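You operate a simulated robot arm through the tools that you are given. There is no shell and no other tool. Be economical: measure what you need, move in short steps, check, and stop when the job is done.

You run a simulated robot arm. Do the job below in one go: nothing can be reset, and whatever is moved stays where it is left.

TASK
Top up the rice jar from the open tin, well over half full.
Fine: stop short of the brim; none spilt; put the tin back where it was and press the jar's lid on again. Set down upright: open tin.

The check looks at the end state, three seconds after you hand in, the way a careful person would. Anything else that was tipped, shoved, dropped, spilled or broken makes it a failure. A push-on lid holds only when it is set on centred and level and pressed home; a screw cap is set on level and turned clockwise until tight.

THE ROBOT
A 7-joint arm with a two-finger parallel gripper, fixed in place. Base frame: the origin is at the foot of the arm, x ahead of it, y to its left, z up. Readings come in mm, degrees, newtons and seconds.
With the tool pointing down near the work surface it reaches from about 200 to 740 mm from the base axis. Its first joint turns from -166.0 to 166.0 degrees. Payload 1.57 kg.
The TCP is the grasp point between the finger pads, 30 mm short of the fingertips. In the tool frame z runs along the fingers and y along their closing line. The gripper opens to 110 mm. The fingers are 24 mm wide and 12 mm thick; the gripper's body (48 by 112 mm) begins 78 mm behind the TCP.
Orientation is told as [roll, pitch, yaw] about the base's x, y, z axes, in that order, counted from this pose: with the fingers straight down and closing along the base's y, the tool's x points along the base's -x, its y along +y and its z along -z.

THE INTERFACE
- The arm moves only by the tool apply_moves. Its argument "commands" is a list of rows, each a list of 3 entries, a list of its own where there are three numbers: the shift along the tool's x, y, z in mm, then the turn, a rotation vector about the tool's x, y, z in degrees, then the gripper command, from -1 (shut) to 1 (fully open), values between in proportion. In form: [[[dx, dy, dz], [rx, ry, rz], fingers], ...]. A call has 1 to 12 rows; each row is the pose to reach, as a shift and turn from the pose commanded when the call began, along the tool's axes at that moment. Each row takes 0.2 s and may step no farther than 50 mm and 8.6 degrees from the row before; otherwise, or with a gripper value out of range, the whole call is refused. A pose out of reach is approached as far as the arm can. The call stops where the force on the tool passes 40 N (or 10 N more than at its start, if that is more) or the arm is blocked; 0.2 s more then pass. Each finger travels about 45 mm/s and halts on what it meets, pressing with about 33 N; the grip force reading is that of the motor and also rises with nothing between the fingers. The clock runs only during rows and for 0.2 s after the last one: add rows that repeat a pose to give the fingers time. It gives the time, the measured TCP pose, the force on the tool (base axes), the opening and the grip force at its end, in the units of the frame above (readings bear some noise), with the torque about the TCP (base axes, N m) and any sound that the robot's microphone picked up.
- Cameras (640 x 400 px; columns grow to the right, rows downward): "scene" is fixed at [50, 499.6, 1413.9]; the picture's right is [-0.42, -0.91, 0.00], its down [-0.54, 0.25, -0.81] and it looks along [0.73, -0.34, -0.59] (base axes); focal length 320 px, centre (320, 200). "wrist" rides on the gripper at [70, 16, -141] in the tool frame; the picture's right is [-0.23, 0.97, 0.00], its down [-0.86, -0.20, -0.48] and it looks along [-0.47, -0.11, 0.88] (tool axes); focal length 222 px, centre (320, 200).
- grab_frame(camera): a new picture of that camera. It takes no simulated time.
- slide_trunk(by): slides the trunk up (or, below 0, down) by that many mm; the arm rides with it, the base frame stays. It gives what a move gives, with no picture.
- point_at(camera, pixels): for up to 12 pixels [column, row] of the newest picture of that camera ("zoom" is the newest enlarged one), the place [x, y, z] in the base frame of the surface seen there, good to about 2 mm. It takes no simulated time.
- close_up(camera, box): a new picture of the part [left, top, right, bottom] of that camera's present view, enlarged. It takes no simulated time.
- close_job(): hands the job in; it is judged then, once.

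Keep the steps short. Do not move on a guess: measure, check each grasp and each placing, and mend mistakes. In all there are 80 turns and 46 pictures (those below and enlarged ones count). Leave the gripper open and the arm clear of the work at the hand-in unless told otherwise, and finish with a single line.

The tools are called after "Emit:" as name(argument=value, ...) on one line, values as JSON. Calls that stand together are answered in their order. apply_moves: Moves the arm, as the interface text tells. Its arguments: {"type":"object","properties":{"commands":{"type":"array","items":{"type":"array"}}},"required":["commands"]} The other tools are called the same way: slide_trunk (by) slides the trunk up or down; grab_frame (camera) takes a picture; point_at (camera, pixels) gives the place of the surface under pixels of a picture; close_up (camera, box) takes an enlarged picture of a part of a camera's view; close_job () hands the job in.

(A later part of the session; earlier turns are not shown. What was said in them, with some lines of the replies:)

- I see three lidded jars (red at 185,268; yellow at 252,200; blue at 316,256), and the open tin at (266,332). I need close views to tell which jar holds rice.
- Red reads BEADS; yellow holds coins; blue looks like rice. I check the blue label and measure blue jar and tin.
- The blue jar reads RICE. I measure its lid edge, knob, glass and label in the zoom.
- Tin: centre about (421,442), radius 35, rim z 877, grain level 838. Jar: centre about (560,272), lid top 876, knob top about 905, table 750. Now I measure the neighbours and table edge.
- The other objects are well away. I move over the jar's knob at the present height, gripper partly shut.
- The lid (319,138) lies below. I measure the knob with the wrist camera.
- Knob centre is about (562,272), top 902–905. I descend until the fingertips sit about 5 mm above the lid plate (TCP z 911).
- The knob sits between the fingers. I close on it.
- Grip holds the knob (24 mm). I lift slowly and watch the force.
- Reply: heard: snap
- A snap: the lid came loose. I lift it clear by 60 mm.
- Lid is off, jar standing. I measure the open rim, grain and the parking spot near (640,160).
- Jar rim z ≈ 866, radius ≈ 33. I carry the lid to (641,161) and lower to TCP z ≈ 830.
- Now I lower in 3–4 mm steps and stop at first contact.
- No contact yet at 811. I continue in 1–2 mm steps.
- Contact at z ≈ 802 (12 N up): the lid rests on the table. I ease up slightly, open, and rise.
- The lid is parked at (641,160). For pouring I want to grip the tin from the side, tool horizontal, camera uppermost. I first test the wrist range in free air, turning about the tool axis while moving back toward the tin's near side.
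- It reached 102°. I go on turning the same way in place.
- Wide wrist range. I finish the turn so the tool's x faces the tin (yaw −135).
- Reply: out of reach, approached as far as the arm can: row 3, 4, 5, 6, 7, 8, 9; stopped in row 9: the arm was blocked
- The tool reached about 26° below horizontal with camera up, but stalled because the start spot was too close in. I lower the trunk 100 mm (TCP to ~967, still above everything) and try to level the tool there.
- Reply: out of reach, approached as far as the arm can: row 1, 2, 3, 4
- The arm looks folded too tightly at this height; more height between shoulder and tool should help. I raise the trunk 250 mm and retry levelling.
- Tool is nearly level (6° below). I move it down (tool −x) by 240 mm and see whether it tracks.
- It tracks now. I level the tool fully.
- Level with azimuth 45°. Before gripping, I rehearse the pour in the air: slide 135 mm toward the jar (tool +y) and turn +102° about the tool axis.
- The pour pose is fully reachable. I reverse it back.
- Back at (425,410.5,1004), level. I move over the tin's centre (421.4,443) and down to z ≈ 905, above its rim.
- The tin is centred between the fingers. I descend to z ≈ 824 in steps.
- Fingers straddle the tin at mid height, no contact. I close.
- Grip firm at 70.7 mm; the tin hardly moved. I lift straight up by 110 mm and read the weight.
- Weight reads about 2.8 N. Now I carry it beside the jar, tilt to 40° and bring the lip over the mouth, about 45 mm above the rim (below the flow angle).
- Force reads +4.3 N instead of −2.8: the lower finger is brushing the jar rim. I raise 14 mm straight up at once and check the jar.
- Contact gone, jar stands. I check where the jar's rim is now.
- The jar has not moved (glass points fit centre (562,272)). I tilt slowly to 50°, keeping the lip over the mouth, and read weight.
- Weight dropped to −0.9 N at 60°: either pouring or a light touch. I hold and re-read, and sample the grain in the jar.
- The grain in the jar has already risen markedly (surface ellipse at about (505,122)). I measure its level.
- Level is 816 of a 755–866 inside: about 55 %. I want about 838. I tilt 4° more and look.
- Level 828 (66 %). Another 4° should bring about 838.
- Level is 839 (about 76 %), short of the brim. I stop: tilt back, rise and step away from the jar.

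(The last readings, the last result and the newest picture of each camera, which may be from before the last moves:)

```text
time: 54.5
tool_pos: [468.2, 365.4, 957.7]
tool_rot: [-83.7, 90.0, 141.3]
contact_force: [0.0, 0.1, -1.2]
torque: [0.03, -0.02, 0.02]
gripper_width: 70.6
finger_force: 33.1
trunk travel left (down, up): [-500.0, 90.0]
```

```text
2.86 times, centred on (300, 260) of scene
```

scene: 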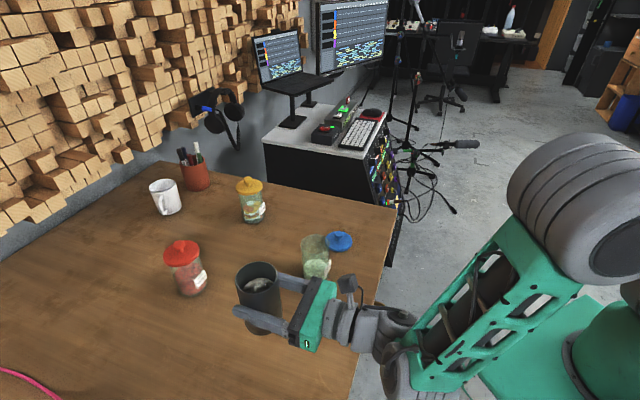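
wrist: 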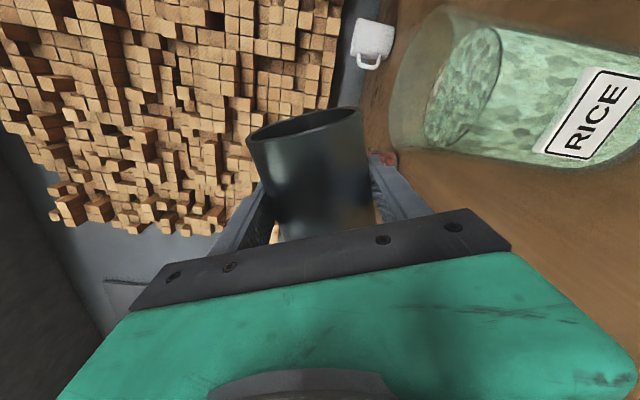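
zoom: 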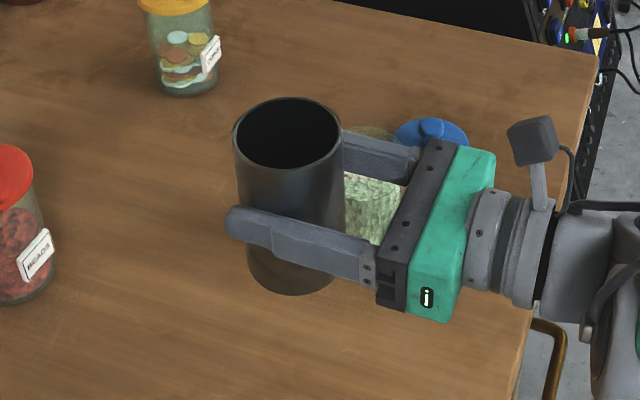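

Nothing spilt. I take the tin back over its spot (421,443) and down to z ≈ 850.

Emit:
apply_moves(commands=[[[0, -30, 7], [0, 0, 0], -1], [[0, -60, 14], [0, 0, 0], -1], [[0, -88, 21.5], [0, 0, 0], -1], [[-35, -88, 21.5], [0, 0, 0], -1], [[-70, -88, 21.5], [0, 0, 0], -1], [[-95, -88, 21.5], [0, 0, 0], -1], [[-107, -88, 21.5], [0, 0, 0], -1], [[-107, -88, 21.5], [0, 0, 0], -1]])

Emit:
apply_moves(commands=[[[0, 0, 0], [0, 0, 0], -1]])

```text
time: 56.4
tool_pos: [422.6, 441.2, 850.0]
tool_rot: [-54.7, 90.2, 170.3]
contact_force: [-0.3, -0.3, -1.7]
torque: [0.0, 0.0, -0.02]
gripper_width: 70.7
finger_force: 32.7
trunk travel left (down, up): [-500.0, 90.0]
```

```text
time: 56.8
tool_pos: [419.3, 441.6, 851.7]
tool_rot: [-77.4, 90.1, 147.6]
contact_force: [0.5, 0.4, -1.7]
torque: [0.0, 0.01, 0.01]
gripper_width: 70.6
finger_force: 32.6
trunk travel left (down, up): [-500.0, 90.0]
```

Averaged (421,441.4,851). I shift 1 mm and lower to first contact, expected near z 826.

Emit:
apply_moves(commands=[[[-10, -1, 1], [0, 0, 0], -1], [[-19, -1, 1], [0, 0, 0], -1], [[-22, -1, 1], [0, 0, 0], -1], [[-23, -1, 1], [0, 0, 0], -1], [[-24, -1, 1], [0, 0, 0], -1], [[-25, -1, 1], [0, 0, 0], -1]])

```text
time: 58.1
tool_pos: [421.8, 443.8, 827.1]
tool_rot: [-143.3, 90.0, 81.7]
contact_force: [-0.3, 0.0, 0.5]
torque: [-0.04, 0.0, -0.02]
gripper_width: 71.0
finger_force: 32.7
trunk travel left (down, up): [-500.0, 90.0]
```

Force went from −1.7 to +0.5: just touching. One more gentle mm to seat it.

Emit:
apply_moves(commands=[[[-0.5, 0, 0], [0, 0, 0], -1], [[-1, 0, 0], [0, 0, 0], -1], [[-1, 0, 0], [0, 0, 0], -1]])

Emit:
close_up(camera="scene", box=[230, 290, 310, 370])

```text
time: 59.0
tool_pos: [421.4, 444.4, 826.1]
tool_rot: [-165.6, 89.9, 59.3]
contact_force: [-0.9, -1.4, 9.1]
torque: [-0.25, 0.19, 0.04]
gripper_width: 70.7
finger_force: 32.3
trunk travel left (down, up): [-500.0, 90.0]
```

```text
5.00 times, centred on (270, 330) of scene
```

zoom: 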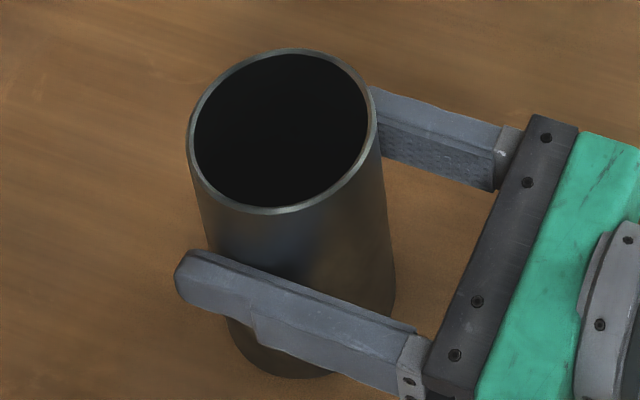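

The tin is down, but sits about 2.5 mm too far left in the picture. I lift 3 mm, correct, and set it down again.

Emit:
apply_moves(commands=[[[2, 0, 0], [0, 0, 0], -1], [[4, 0, 0], [0, 0, 0], -1], [[4, 0.9, -2.4], [0, 0, 0], -1], [[2, 0.9, -2.4], [0, 0, 0], -1], [[1, 0.9, -2.4], [0, 0, 0], -1], [[0.3, 0.9, -2.4], [0, 0, 0], -1], [[0.3, 0.9, -2.4], [0, 0, 0], -1]])

```text
time: 60.5
tool_pos: [420.1, 441.9, 825.6]
tool_rot: [-144.2, 89.9, 80.8]
contact_force: [0.3, -0.9, 2.2]
torque: [-0.01, -0.04, 0.0]
gripper_width: 70.8
finger_force: 32.8
trunk travel left (down, up): [-500.0, 90.0]
```

Light contact (2 N up). I open the fingers, fully, in place.

Emit:
apply_moves(commands=[[[0, 0, 0], [0, 0, 0], 0.4], [[0, 0, 0], [0, 0, 0], 0.7], [[0, 0, 0], [0, 0, 0], 1], [[0, 0, 0], [0, 0, 0], 1], [[0, 0, 0], [0, 0, 0], 1], [[0, 0, 0], [0, 0, 0], 1]])

Emit:
close_up(camera="scene", box=[230, 290, 310, 370])

```text
time: 62.0
tool_pos: [421.1, 441.9, 824.9]
tool_rot: [-95.6, 90.1, 129.5]
contact_force: [-0.4, 0.9, -0.6]
torque: [0.02, -0.02, -0.01]
gripper_width: 109.8
finger_force: 0.0
trunk travel left (down, up): [-500.0, 90.0]
```

```text
5.00 times, centred on (270, 330) of scene
```

zoom: 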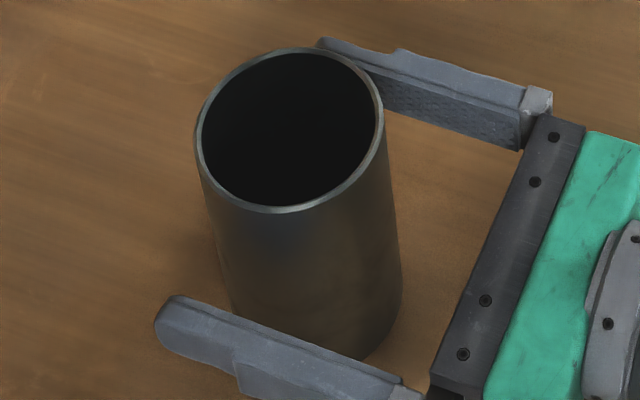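

The tin stands exactly where it was (rim at 195–384 in zoom, as before). I rise straight up 200 mm.

Emit:
apply_moves(commands=[[[30, 0, 0], [0, 0, 0], 1], [[70, 0, 0], [0, 0, 0], 1], [[110, 0, 0], [0, 0, 0], 1], [[150, 0, 0], [0, 0, 0], 1], [[190, 0, 0], [0, 0, 0], 1], [[200, 0, 0], [0, 0, 0], 1]])

Emit:
apply_moves(commands=[[[0, 0, 0], [0, -8.2, 0], 1], [[0, 0, 0], [0, -16.4, 0], 1], [[0, 0, 0], [0, -24.6, 0], 1], [[0, 0, 0], [0, -32.8, 0], 1], [[0, 0, 0], [0, -41, 0], 1], [[0, 0, 0], [0, -49.2, 0], 1], [[0, 0, 0], [0, -57.4, 0], 1], [[0, 0, 0], [0, -65.6, 0], 1], [[0, 0, 0], [0, -73.8, 0], 1], [[0, 0, 0], [0, -82, 0], 1], [[0, 0, 0], [0, -90, 0], 1], [[0, 0, 0], [0, -90, 0], 1]])

```text
time: 63.4
tool_pos: [422.0, 440.7, 1027.4]
tool_rot: [-178.9, 90.0, 46.2]
contact_force: [-0.5, 0.2, -1.4]
torque: [0.0, 0.02, 0.0]
gripper_width: 110.2
finger_force: 0.1
trunk travel left (down, up): [-500.0, 90.0]
```

```text
time: 66.0
tool_pos: [421.5, 443.6, 1024.7]
tool_rot: [-0.6, -0.2, -135.2]
contact_force: [0.4, 0.9, 0.4]
torque: [-0.02, 0.01, 0.03]
gripper_width: 110.0
finger_force: 0.0
out of reach, approached as far as the arm can: row 5, 6, 7, 8, 9, 10
trunk travel left (down, up): [-500.0, 90.0]
```

Tool points down again. I travel to above the lid (641,160), unwinding the wrist 102° on the way.

Emit:
apply_moves(commands=[[[-4, 29.6, 0], [0, 0, 8.5], 0], [[-7.5, 59.2, 0], [0, 0, 17], 0], [[-11, 88.8, 0], [0, 0, 25.5], 0], [[-15, 118.3, 0], [0, 0, 34], 0], [[-19, 148, 0], [0, 0, 42.5], 0], [[-22.5, 177.5, 0], [0, 0, 51], 0], [[-26, 207, 0], [0, 0, 59.5], 0], [[-30, 236.7, 0], [0, 0, 68], 0], [[-34, 266, 0], [0, 0, 76.5], 0], [[-37.5, 296, 0], [0, 0, 85], 0], [[-41, 325.5, 0], [0, 0, 93.5], 0], [[-44.9, 355, 0], [0, 0, 102], 0]])

Emit:
slide_trunk(by=-120)

Emit:
grab_frame(camera="wrist")

```text
time: 68.5
tool_pos: [639.8, 157.2, 1023.6]
tool_rot: [0.0, -0.1, 122.8]
contact_force: [-0.6, 0.4, 0.2]
torque: [-0.01, 0.0, 0.01]
gripper_width: 55.0
finger_force: 0.1
trunk travel left (down, up): [-500.0, 90.0]
```

```text
time: 70.0
tool_pos: [639.9, 157.5, 903.7]
tool_rot: [0.0, -0.1, 123.0]
contact_force: [-0.1, 0.3, -0.7]
torque: [0.02, 0.01, 0.01]
gripper_width: 54.6
finger_force: 0.2
trunk travel left (down, up): [-380.0, 210.0]
```

```text
12 pictures are left
```

wrist: 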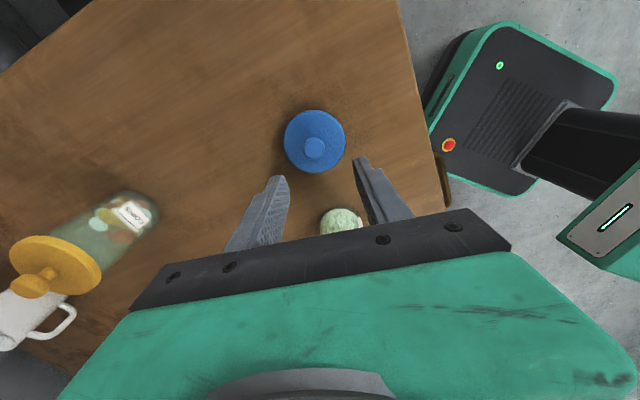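

The lid is below at (315,143). I measure the knob.

Emit:
point_at(camera="wrist", pixels=[[315, 148], [306, 148], [324, 148], [315, 139], [315, 157], [286, 140], [344, 140], [315, 113], [315, 171]])

```text
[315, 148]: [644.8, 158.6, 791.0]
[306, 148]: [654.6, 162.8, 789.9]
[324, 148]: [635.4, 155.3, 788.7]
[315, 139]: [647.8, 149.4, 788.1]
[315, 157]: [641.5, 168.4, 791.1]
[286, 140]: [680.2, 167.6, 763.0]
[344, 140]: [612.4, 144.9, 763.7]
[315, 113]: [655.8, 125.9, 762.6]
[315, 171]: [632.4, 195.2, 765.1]
```

Knob centre ≈ (644.5,159). I centre over it and descend to TCP z ≈ 803.

Emit:
apply_moves(commands=[[[1, -4.8, 30], [0, 0, 0], 0], [[1, -4.8, 60], [0, 0, 0], 0], [[1, -4.8, 85], [0, 0, 0], 0], [[1, -4.8, 95], [0, 0, 0], 0], [[1, -4.8, 100.5], [0, 0, 0], 0], [[1, -4.8, 100.5], [0, 0, 0], -0.3], [[1, -4.8, 100.5], [0, 0, 0], -1], [[1, -4.8, 100.5], [0, 0, 0], -1], [[1, -4.8, 100.5], [0, 0, 0], -1]])

Emit:
close_up(camera="scene", box=[280, 190, 400, 290])

```text
time: 72.0
tool_pos: [645.6, 157.6, 803.8]
tool_rot: [0.0, 0.0, 123.1]
contact_force: [-0.7, -0.5, -0.1]
torque: [-0.01, -0.05, 0.01]
gripper_width: 23.9
finger_force: 32.2
trunk travel left (down, up): [-380.0, 210.0]
```

```text
4.00 times, centred on (340, 240) of scene
```

zoom: 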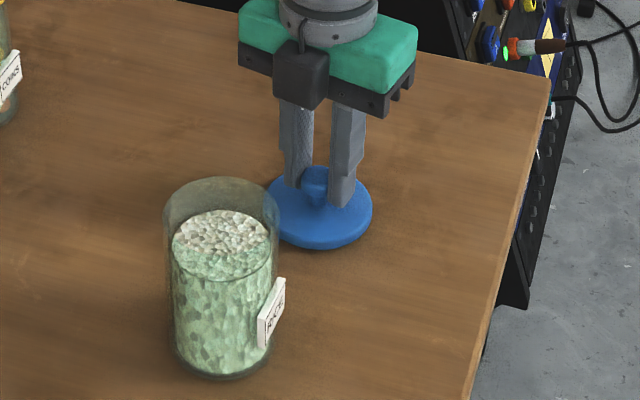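

Knob gripped; the jar shows a good fill. I measure the rim again for placing the lid.

Emit:
point_at(camera="zoom", pixels=[[166, 205], [277, 205], [222, 179], [195, 184], [250, 184], [180, 235], [262, 235], [222, 250], [222, 230], [225, 374], [168, 300], [276, 250]])

Emit:
apply_moves(commands=[[[0, 0, -30], [0, 0, 0], -1], [[0, 0, -70], [0, 0, 0], -1], [[0, 0, -110], [0, 0, 0], -1], [[0, 0, -150], [0, 0, 0], -1], [[0, 0, -180], [0, 0, 0], -1], [[0, 0, -180], [0, 0, 0], -1]])

```text
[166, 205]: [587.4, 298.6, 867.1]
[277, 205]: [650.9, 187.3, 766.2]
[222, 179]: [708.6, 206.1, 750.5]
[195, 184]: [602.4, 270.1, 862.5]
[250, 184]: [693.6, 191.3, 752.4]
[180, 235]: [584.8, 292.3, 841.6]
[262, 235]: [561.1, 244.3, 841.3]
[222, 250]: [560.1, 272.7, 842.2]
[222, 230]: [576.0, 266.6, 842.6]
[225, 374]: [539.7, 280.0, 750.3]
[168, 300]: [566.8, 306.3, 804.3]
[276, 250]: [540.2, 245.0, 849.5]
```

```text
time: 73.5
tool_pos: [643.6, 157.8, 984.6]
tool_rot: [-0.1, 0.1, 123.0]
contact_force: [-0.6, 0.0, 0.1]
torque: [-0.02, -0.01, 0.02]
gripper_width: 23.9
finger_force: 33.2
trunk travel left (down, up): [-380.0, 210.0]
```

I take the same close-up as at the start to see whether the jar has shifted at all.

Emit:
close_up(camera="scene", box=[290, 222, 346, 292])

```text
5.71 times, centred on (318, 257) of scene
```

zoom: 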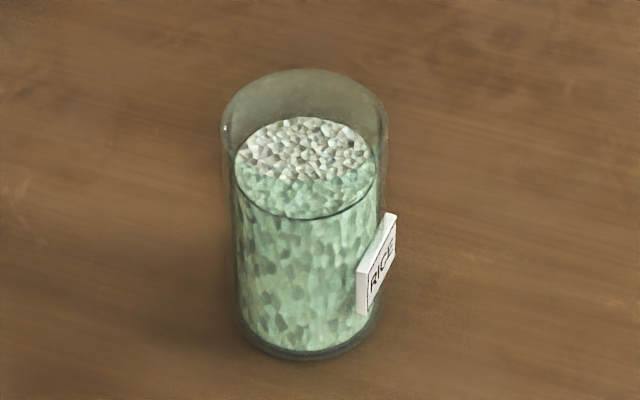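

Label and glass are at identical pixels: the jar has not moved. I carry the lid over its centre (≈563.3,272.2) and down to TCP z ≈ 935 (still ~17 mm above entry).

Emit:
apply_moves(commands=[[[-35, 1.5, 0], [0, 0, 0], -1], [[-70, 3, 0], [0, 0, 0], -1], [[-105, 4.6, 0], [0, 0, 0], -1], [[-139.5, 6.1, 0], [0, 0, 0], -1], [[-139.5, 6.1, 25], [0, 0, 0], -1], [[-139.5, 6.1, 49], [0, 0, 0], -1], [[-139.5, 6.1, 49], [0, 0, 0], -1]])

Emit:
apply_moves(commands=[[[0, 0, 0], [0, 0, 0], -1]])

Emit:
close_up(camera="scene", box=[290, 212, 346, 282])

```text
time: 75.0
tool_pos: [562.5, 271.8, 934.9]
tool_rot: [0.0, 0.2, 123.0]
contact_force: [0.3, 0.7, -0.8]
torque: [0.01, -0.04, 0.03]
gripper_width: 24.0
finger_force: 33.0
trunk travel left (down, up): [-380.0, 210.0]
```

```text
time: 75.5
tool_pos: [564.4, 272.7, 935.1]
tool_rot: [0.0, 0.0, 123.1]
contact_force: [-0.6, -0.2, -0.3]
torque: [0.04, 0.03, -0.01]
gripper_width: 23.8
finger_force: 32.8
trunk travel left (down, up): [-380.0, 210.0]
```

```text
5.71 times, centred on (318, 247) of scene
```

zoom: 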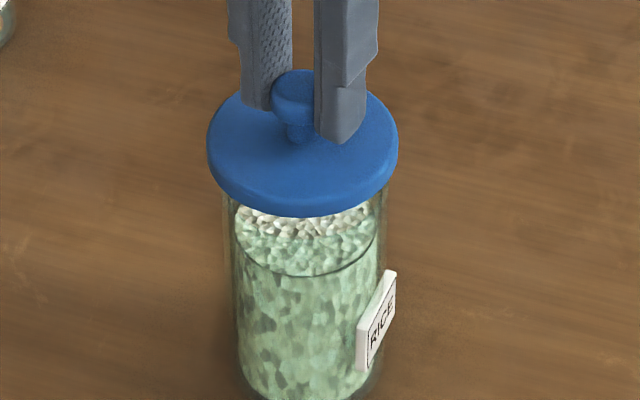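

I measure the held lid's edge and the jar for an alignment check.

Emit:
point_at(camera="zoom", pixels=[[211, 137], [395, 137], [302, 197], [302, 212], [293, 75], [298, 128], [240, 185], [365, 180], [225, 105], [375, 100]])

Emit:
grab_frame(camera="wrist")

```text
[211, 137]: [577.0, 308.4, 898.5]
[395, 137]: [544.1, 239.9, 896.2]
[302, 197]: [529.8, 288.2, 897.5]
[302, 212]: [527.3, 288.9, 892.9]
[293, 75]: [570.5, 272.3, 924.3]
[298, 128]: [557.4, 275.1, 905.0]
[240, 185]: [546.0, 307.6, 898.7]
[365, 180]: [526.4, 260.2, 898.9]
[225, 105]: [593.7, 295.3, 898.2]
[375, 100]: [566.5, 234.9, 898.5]
```

```text
8 pictures are left
```

wrist: 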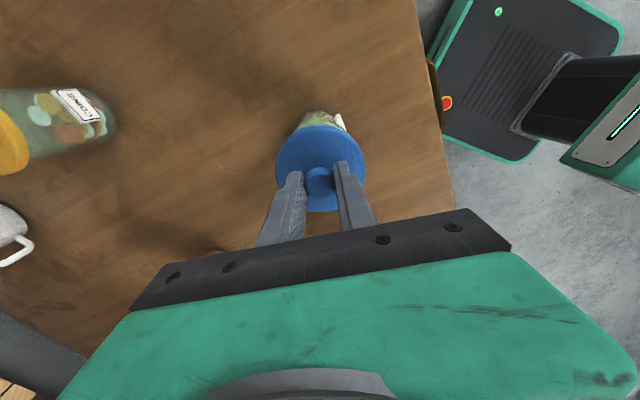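

The lid sits about 1.2 mm off (+y) against its original place. I correct that and lower to just before contact, then in fine steps.

Emit:
apply_moves(commands=[[[0.7, 1.1, 6], [0, 0, 0], -1], [[0.7, 1.1, 12], [0, 0, 0], -1], [[0.7, 1.1, 15], [0, 0, 0], -1], [[0.7, 1.1, 17], [0, 0, 0], -1], [[0.7, 1.1, 18], [0, 0, 0], -1], [[0.7, 1.1, 18], [0, 0, 0], -1]])

```text
time: 76.8
tool_pos: [562.5, 270.7, 916.6]
tool_rot: [0.1, -0.1, 123.0]
contact_force: [-0.8, -0.1, -1.4]
torque: [-0.02, 0.02, -0.01]
gripper_width: 24.0
finger_force: 33.2
trunk travel left (down, up): [-380.0, 210.0]
```

No resistance at 916.6, so the plug is entering. On in 1 mm steps.

Emit:
apply_moves(commands=[[[0, 0, 1], [0, 0, 0], -1], [[0, 0, 2], [0, 0, 0], -1], [[0, 0, 3], [0, 0, 0], -1], [[0, 0, 3], [0, 0, 0], -1]])

```text
time: 77.8
tool_pos: [563.5, 271.4, 914.2]
tool_rot: [0.0, 0.0, 123.0]
contact_force: [-0.9, 1.6, -0.6]
torque: [-0.02, 0.0, -0.01]
gripper_width: 24.1
finger_force: 33.4
trunk travel left (down, up): [-380.0, 210.0]
```

Emit:
apply_moves(commands=[[[0, 0, 1], [0, 0, 0], -1], [[0, 0, 2], [0, 0, 0], -1], [[0, 0, 3], [0, 0, 0], -1], [[0, 0, 4], [0, 0, 0], -1], [[0, 0, 5], [0, 0, 0], -1]])

Emit:
close_up(camera="scene", box=[290, 222, 346, 292])

```text
time: 79.0
tool_pos: [563.0, 271.1, 912.2]
tool_rot: [-0.2, 0.0, 123.0]
contact_force: [1.2, 2.4, 19.2]
torque: [0.11, 0.03, 0.0]
gripper_width: 24.0
finger_force: 32.9
trunk travel left (down, up): [-380.0, 210.0]
```

```text
5.71 times, centred on (318, 257) of scene
```

zoom: 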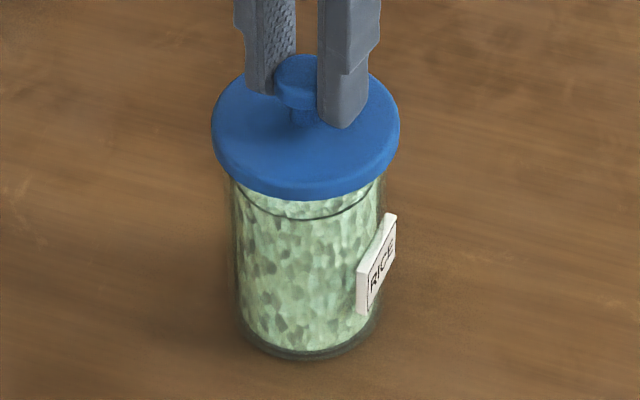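

19 N of resistance, no snap yet. I check the lid's height and position against the first measurement (lid top 876).

Emit:
point_at(camera="zoom", pixels=[[216, 127], [395, 125], [305, 185], [305, 196], [235, 165], [370, 165], [230, 95], [385, 95], [296, 62], [300, 120]])

```text
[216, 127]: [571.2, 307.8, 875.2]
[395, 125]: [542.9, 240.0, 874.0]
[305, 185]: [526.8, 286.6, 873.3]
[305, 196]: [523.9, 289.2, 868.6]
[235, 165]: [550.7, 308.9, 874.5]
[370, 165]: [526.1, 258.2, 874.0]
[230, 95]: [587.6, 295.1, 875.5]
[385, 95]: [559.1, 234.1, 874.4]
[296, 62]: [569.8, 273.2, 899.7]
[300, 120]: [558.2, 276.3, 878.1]
```

Lid is level and near its seat (top ≈ 875), but the side force (+1.2, +2.4 N) suggests it rides about 1 mm off. I ease up, shift 1.2 mm in +x and +y, and press again.

Emit:
apply_moves(commands=[[[0, 0, -3], [0, 0, 0], -1], [[-0.35, -1.66, -3], [0, 0, 0], -1], [[-0.35, -1.66, -1], [0, 0, 0], -1], [[-0.35, -1.66, 0], [0, 0, 0], -1], [[-0.35, -1.66, 1], [0, 0, 0], -1], [[-0.35, -1.66, 2], [0, 0, 0], -1]])

```text
time: 80.5
tool_pos: [563.5, 270.6, 909.6]
tool_rot: [-0.1, 0.0, 122.9]
contact_force: [-0.8, -4.1, 24.0]
torque: [-0.09, 0.02, 0.0]
gripper_width: 24.1
finger_force: 32.7
trunk travel left (down, up): [-380.0, 210.0]
```

Height went down 2.5 mm without a snap: the fingers may be sliding down the knob. Better to let go and press on the knob's top with shut fingers. I ease off, open and rise.

Emit:
apply_moves(commands=[[[0, 0, -3], [0, 0, 0], -1], [[0, 0, -3], [0, 0, 0], -0.3], [[0, 0, -3], [0, 0, 0], 0], [[0, 0, -3], [0, 0, 0], 0], [[0, 0, -20], [0, 0, 0], 0], [[0, 0, -60], [0, 0, 0], 0], [[0, 0, -100], [0, 0, 0], 0], [[0, 0, -100], [0, 0, 0], 0]])

Emit:
close_up(camera="scene", box=[290, 222, 346, 292])

```text
time: 82.2
tool_pos: [562.0, 270.5, 1004.7]
tool_rot: [-0.1, -0.1, 123.0]
contact_force: [0.8, -0.5, -0.7]
torque: [-0.01, 0.02, 0.0]
gripper_width: 55.2
finger_force: 0.0
trunk travel left (down, up): [-380.0, 210.0]
```

```text
5.71 times, centred on (318, 257) of scene
```

zoom: 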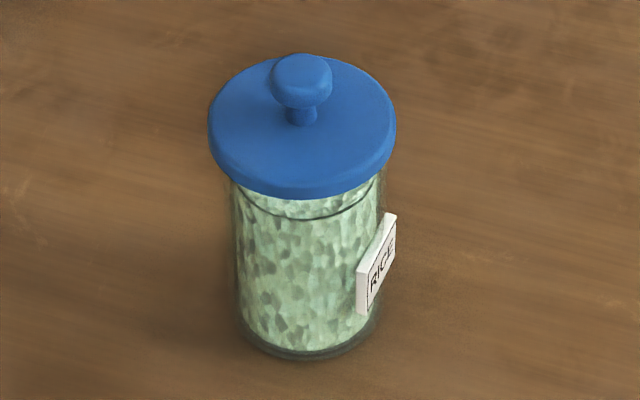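

The lid sits about 9 zoom pixels lower and 3 left of its original picture, so off-centre toward the camera. I measure it.

Emit:
point_at(camera="zoom", pixels=[[212, 124], [392, 124], [302, 184], [302, 192], [240, 80], [360, 75], [302, 60], [302, 90], [301, 118], [235, 165], [370, 165], [300, 150]])

Emit:
grab_frame(camera="wrist")

```text
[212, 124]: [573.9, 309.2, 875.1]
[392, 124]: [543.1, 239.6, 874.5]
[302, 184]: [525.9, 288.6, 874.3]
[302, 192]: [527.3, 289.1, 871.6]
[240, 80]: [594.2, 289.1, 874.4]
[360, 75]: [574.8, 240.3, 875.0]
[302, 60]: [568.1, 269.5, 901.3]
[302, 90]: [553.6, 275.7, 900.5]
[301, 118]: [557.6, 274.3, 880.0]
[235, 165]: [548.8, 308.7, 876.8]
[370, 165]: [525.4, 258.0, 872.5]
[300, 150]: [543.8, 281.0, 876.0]
```

```text
5 pictures are left
```

wrist: 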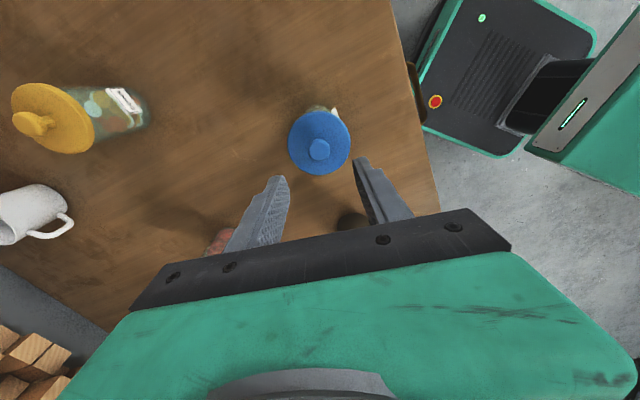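

I also measure with the wrist camera, to compare with its first reading (lid centre (563,272.8), knob (563.5,271)).

Emit:
point_at(camera="wrist", pixels=[[319, 150], [310, 150], [328, 150], [319, 141], [319, 158], [290, 142], [349, 142], [319, 113], [319, 171], [336, 108], [302, 166]])

```text
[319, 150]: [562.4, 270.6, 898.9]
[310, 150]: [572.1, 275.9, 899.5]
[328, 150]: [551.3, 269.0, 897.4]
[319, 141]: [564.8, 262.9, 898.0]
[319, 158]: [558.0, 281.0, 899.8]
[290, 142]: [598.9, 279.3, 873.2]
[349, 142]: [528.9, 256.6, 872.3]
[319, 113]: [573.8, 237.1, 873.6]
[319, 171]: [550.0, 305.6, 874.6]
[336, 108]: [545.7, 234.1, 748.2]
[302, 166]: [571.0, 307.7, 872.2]
```

Both cameras now put the lid within about 1.5 mm of its original place, level, and if anything slightly lower. I shut the fingers and press down on the knob's top.

Emit:
apply_moves(commands=[[[-1, -0.65, 15], [0, 0, 0], -1], [[-1, -0.65, 35], [0, 0, 0], -1], [[-1, -0.65, 55], [0, 0, 0], -1], [[-1, -0.65, 66], [0, 0, 0], -1], [[-1, -0.65, 70], [0, 0, 0], -1], [[-1, -0.65, 73], [0, 0, 0], -1], [[-1, -0.65, 75], [0, 0, 0], -1], [[-1, -0.65, 77], [0, 0, 0], -1]])

```text
time: 84.0
tool_pos: [563.6, 274.6, 932.7]
tool_rot: [0.0, 0.0, 123.0]
contact_force: [-0.1, -0.4, 0.2]
torque: [-0.01, 0.0, 0.02]
gripper_width: 0.0
finger_force: 21.4
trunk travel left (down, up): [-380.0, 210.0]
```

No contact yet at 932.7. I press on in small steps.

Emit:
apply_moves(commands=[[[0, 0, 1.5], [0, 0, 0], -1], [[0, 0, 3], [0, 0, 0], -1], [[0, 0, 4.5], [0, 0, 0], -1], [[0, 0, 6], [0, 0, 0], -1], [[0, 0, 7], [0, 0, 0], -1], [[0, 0, 8], [0, 0, 0], -1], [[0, 0, 9], [0, 0, 0], -1], [[0, 0, 10], [0, 0, 0], -1]])

```text
time: 85.3
tool_pos: [565.9, 274.3, 929.3]
tool_rot: [-0.9, 0.0, 123.1]
contact_force: [-1.1, -0.2, 10.7]
torque: [0.02, -0.02, 0.05]
gripper_width: 0.0
finger_force: 21.2
trunk travel left (down, up): [-380.0, 210.0]
stopped in row 6: the force on the tool passed its limit at 42 N (the readings are from after the stop); the commanded pose is now the measured one
```

42 N was reached without a snap being heard. I rise, straighten, open, and will test by gripping the knob whether the lid is held.

Emit:
apply_moves(commands=[[[0, 0, -10], [0, 0, 0], -1], [[0, 0, -25], [-0.9, 0, 0], -1], [[0.5, 3.65, -25], [-0.9, 0, 0], 0], [[0.5, 3.65, -25], [-0.9, 0, 0], 0], [[0.5, 3.65, -25], [-0.9, 0, 0], 0], [[0.5, 3.65, -25], [-0.9, 0, 0], 0]])

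Emit:
close_up(camera="scene", box=[290, 222, 346, 292])

```text
time: 86.7
tool_pos: [561.5, 272.2, 951.3]
tool_rot: [0.4, 0.0, 123.0]
contact_force: [0.6, 0.1, -0.6]
torque: [0.04, -0.01, -0.01]
gripper_width: 54.9
finger_force: 0.1
trunk travel left (down, up): [-380.0, 210.0]
heard: snap
```

```text
5.71 times, centred on (318, 257) of scene
```

zoom: 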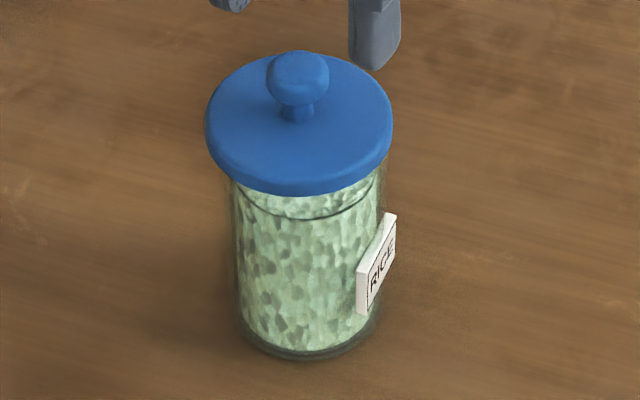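

A snap was heard, but the lid now looks about 6 zoom pixels left of its original picture. I measure it.

Emit:
point_at(camera="zoom", pixels=[[209, 120], [389, 120], [299, 180], [299, 188], [240, 160], [360, 160], [297, 55], [297, 85], [299, 113], [298, 150], [230, 90], [370, 90]])

```text
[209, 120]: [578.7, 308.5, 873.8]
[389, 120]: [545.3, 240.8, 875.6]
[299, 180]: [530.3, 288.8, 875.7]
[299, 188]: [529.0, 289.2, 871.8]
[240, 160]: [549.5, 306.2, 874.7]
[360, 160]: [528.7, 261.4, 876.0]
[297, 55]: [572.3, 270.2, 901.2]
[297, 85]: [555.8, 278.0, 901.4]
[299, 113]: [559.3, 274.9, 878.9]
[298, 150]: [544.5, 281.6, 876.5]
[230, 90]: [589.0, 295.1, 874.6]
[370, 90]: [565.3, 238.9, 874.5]
```

The lid rests about 2.5 mm too far in +y. I grip its knob again.

Emit:
apply_moves(commands=[[[-1.5, -2.5, 15], [0.4, 0, 0], 0], [[-1.5, -2.5, 30], [0.4, 0, 0], 0], [[-1.5, -2.5, 39], [0.4, 0, 0], 0], [[-1.5, -2.5, 39], [0.4, 0, 0], -0.3], [[-1.5, -2.5, 39], [0.4, 0, 0], -0.5], [[-1.5, -2.5, 39], [0.4, 0, 0], -1], [[-1.5, -2.5, 39], [0.4, 0, 0], -1], [[-1.5, -2.5, 39], [0.4, 0, 0], -1]])

Emit:
apply_moves(commands=[[[0, 0, -0.4], [0, 0, 0], -1], [[0, 0, -0.8], [0, 0, 0], -1]])

```text
time: 88.5
tool_pos: [564.9, 274.5, 912.2]
tool_rot: [0.0, -0.1, 123.1]
contact_force: [1.3, -0.7, -0.2]
torque: [-0.01, -0.05, -0.02]
gripper_width: 23.8
finger_force: 33.2
trunk travel left (down, up): [-380.0, 210.0]
```

```text
time: 89.1
tool_pos: [564.0, 274.3, 913.5]
tool_rot: [0.1, 0.0, 122.9]
contact_force: [0.0, -1.3, -0.2]
torque: [0.0, 0.01, 0.05]
gripper_width: 24.2
finger_force: 33.1
trunk travel left (down, up): [-380.0, 210.0]
heard: snap
```

The lid came free again with a snap, so it had engaged under the 42 N press, only off-centre. I lift 7 mm, shift (−1, −2.4) mm to centre it and compare pictures.

Emit:
apply_moves(commands=[[[0, 0, -4], [0, 0, 0], -1], [[0, 0, -7], [0, 0, 0], -1], [[1.5, 2.15, -7], [0, 0, 0], -1], [[1.5, 2.15, -7], [0, 0, 0], -1], [[1.5, 2.15, -5], [0, 0, 0], -1], [[1.5, 2.15, -3], [0, 0, 0], -1], [[1.5, 2.15, -1], [0, 0, 0], -1], [[1.5, 2.15, 0.5], [0, 0, 0], -1], [[1.5, 2.15, 0.5], [0, 0, 0], -1]])

Emit:
close_up(camera="scene", box=[290, 222, 346, 292])

```text
time: 91.1
tool_pos: [563.0, 271.9, 912.9]
tool_rot: [0.0, -0.1, 122.9]
contact_force: [1.1, 0.0, -0.4]
torque: [0.01, -0.01, -0.01]
gripper_width: 24.2
finger_force: 32.9
trunk travel left (down, up): [-380.0, 210.0]
```

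```text
5.71 times, centred on (318, 257) of scene
```

zoom: 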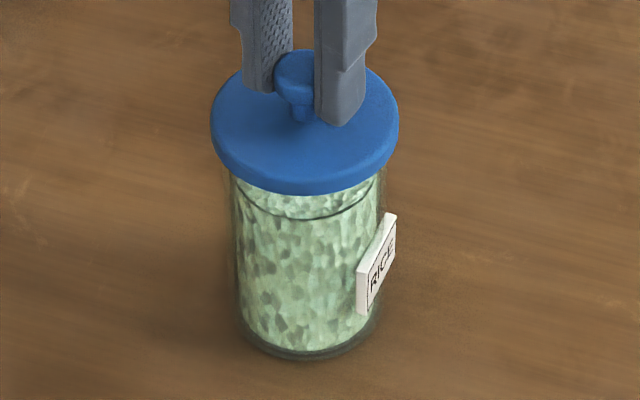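

Laterally it matches the original (211–398). I check its height and depth.

Emit:
point_at(camera="zoom", pixels=[[216, 115], [394, 115], [305, 176], [302, 57], [302, 85], [250, 80], [250, 160], [360, 160], [300, 140], [230, 130], [380, 130]])

```text
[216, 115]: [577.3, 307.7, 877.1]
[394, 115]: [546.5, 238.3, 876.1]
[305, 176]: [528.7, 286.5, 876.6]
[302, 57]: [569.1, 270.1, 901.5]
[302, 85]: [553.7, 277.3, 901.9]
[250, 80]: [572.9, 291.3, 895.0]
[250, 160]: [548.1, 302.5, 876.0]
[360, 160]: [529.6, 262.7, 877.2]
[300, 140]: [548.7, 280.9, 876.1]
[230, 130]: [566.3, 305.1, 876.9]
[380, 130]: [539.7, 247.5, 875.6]
```

Height and depth agree with the original within 1–2 mm. I nudge 1 mm away from the camera, set the lid down, release, and rise straight up, then shut the fingers above the knob.

Emit:
apply_moves(commands=[[[0.85, -0.5, 0], [0, 0, 0], -1], [[0.85, -0.5, 1], [0, 0, 0], -1], [[0.85, -0.5, 1.5], [0, 0, 0], -1], [[0.85, -0.5, 1.5], [0, 0, 0], -0.4], [[0.85, -0.5, 1.5], [0, 0, 0], 0], [[0.85, -0.5, 1.5], [0, 0, 0], 0], [[0.85, -0.5, -15], [0, 0, 0], 0], [[0.85, -0.5, -33], [0, 0, 0], 0], [[0.85, -0.5, -33], [0, 0, 0], -1], [[0.85, -0.5, -33], [0, 0, 0], -1], [[0.85, -0.5, -33], [0, 0, 0], -1], [[0.85, -0.5, -33], [0, 0, 0], -1]])

```text
time: 93.7
tool_pos: [564.3, 270.7, 947.7]
tool_rot: [0.0, 0.0, 123.0]
contact_force: [0.3, 0.1, 0.8]
torque: [-0.02, 0.0, 0.0]
gripper_width: 0.0
finger_force: 17.9
trunk travel left (down, up): [-380.0, 210.0]
```

Now I press straight down on the knob.

Emit:
apply_moves(commands=[[[0, 0, 8], [0, 0, 0], -1], [[0, 0, 14], [0, 0, 0], -1], [[0, 0, 16], [0, 0, 0], -1], [[0, 0, 17.5], [0, 0, 0], -1], [[0, 0, 19], [0, 0, 0], -1], [[0, 0, 20.5], [0, 0, 0], -1], [[0, 0, 22], [0, 0, 0], -1], [[0, 0, 23], [0, 0, 0], -1], [[0, 0, 24], [0, 0, 0], -1], [[0, 0, 25], [0, 0, 0], -1], [[0, 0, 26], [0, 0, 0], -1]])

```text
time: 95.4
tool_pos: [565.7, 271.6, 930.8]
tool_rot: [-0.8, 0.0, 123.0]
contact_force: [-3.6, -2.5, 11.3]
torque: [-0.07, 0.08, -0.01]
gripper_width: 0.1
finger_force: 21.4
trunk travel left (down, up): [-380.0, 210.0]
heard: snap
stopped in row 8: the force on the tool passed its limit at 42 N (the readings are from after the stop); the commanded pose is now the measured one
```

Snap heard under the press. I rise straight up, listening for any further snap.

Emit:
apply_moves(commands=[[[0, 0, -3], [0, 0, 0], -1], [[0, 0, -10], [0, 0, 0], -1], [[0, 0, -40], [0, 0, 0], -1], [[0, 0, -80], [0, 0, 0], -1], [[0, 0, -80], [0, 0, 0], -1]])

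Emit:
close_up(camera="scene", box=[290, 222, 346, 292])

```text
time: 96.6
tool_pos: [564.4, 271.2, 1011.0]
tool_rot: [-0.6, 0.2, 123.1]
contact_force: [-0.6, 1.1, 0.6]
torque: [-0.02, 0.01, 0.03]
gripper_width: 0.0
finger_force: 21.3
trunk travel left (down, up): [-380.0, 210.0]
```

```text
5.71 times, centred on (318, 257) of scene
```

zoom: 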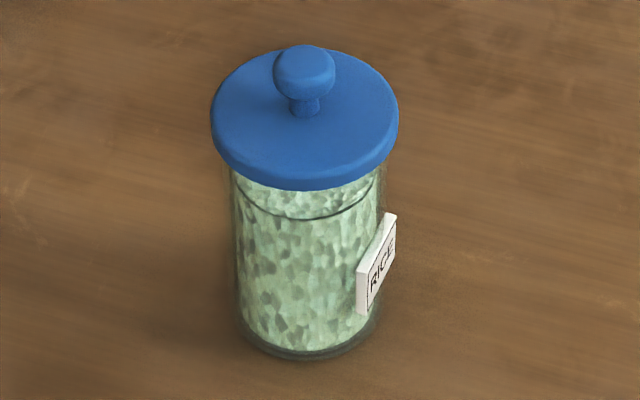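

Now the lid picture matches the original exactly (knob top row 45, edges 212–398): snapped home, centred. I open the gripper and move the arm clear.

Emit:
apply_moves(commands=[[[0, 0, -45], [0, 0, 0], 0], [[0, 0, -90], [0, 0, 0], 0.5], [[15, 38, -90], [0, 0, 0], 1], [[30, 76, -90], [0, 0, 0], 1], [[45, 114, -90], [0, 0, 0], 1], [[60, 152, -90], [0, 0, 0], 1], [[75, 190, -90], [0, 0, 0], 1], [[90, 230, -90], [0, 0, 0], 1], [[90, 230, -90], [0, 0, 0], 1]])

Emit:
grab_frame(camera="scene")

```text
time: 98.6
tool_pos: [417.5, 70.8, 1097.2]
tool_rot: [-0.7, 0.1, 123.1]
contact_force: [0.5, -0.2, -0.8]
torque: [-0.01, 0.01, 0.02]
gripper_width: 109.7
finger_force: 0.1
trunk travel left (down, up): [-380.0, 210.0]
```

```text
1 pictures are left
```

scene: 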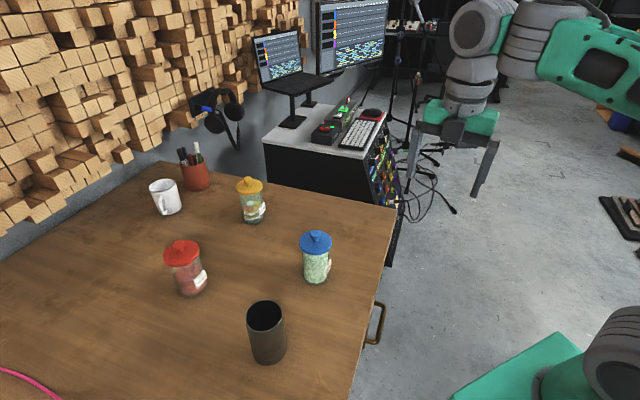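

The rice jar is filled and lidded, the tin stands upright in its place, the table is clean, and the arm is clear with the gripper open. I hand in.

Emit:
close_job()

```text
The job is handed in.
```

The rice jar is about three-quarters full with its lid snapped back on, the open tin is upright in its original place, and I saw nothing spilt or shifted.
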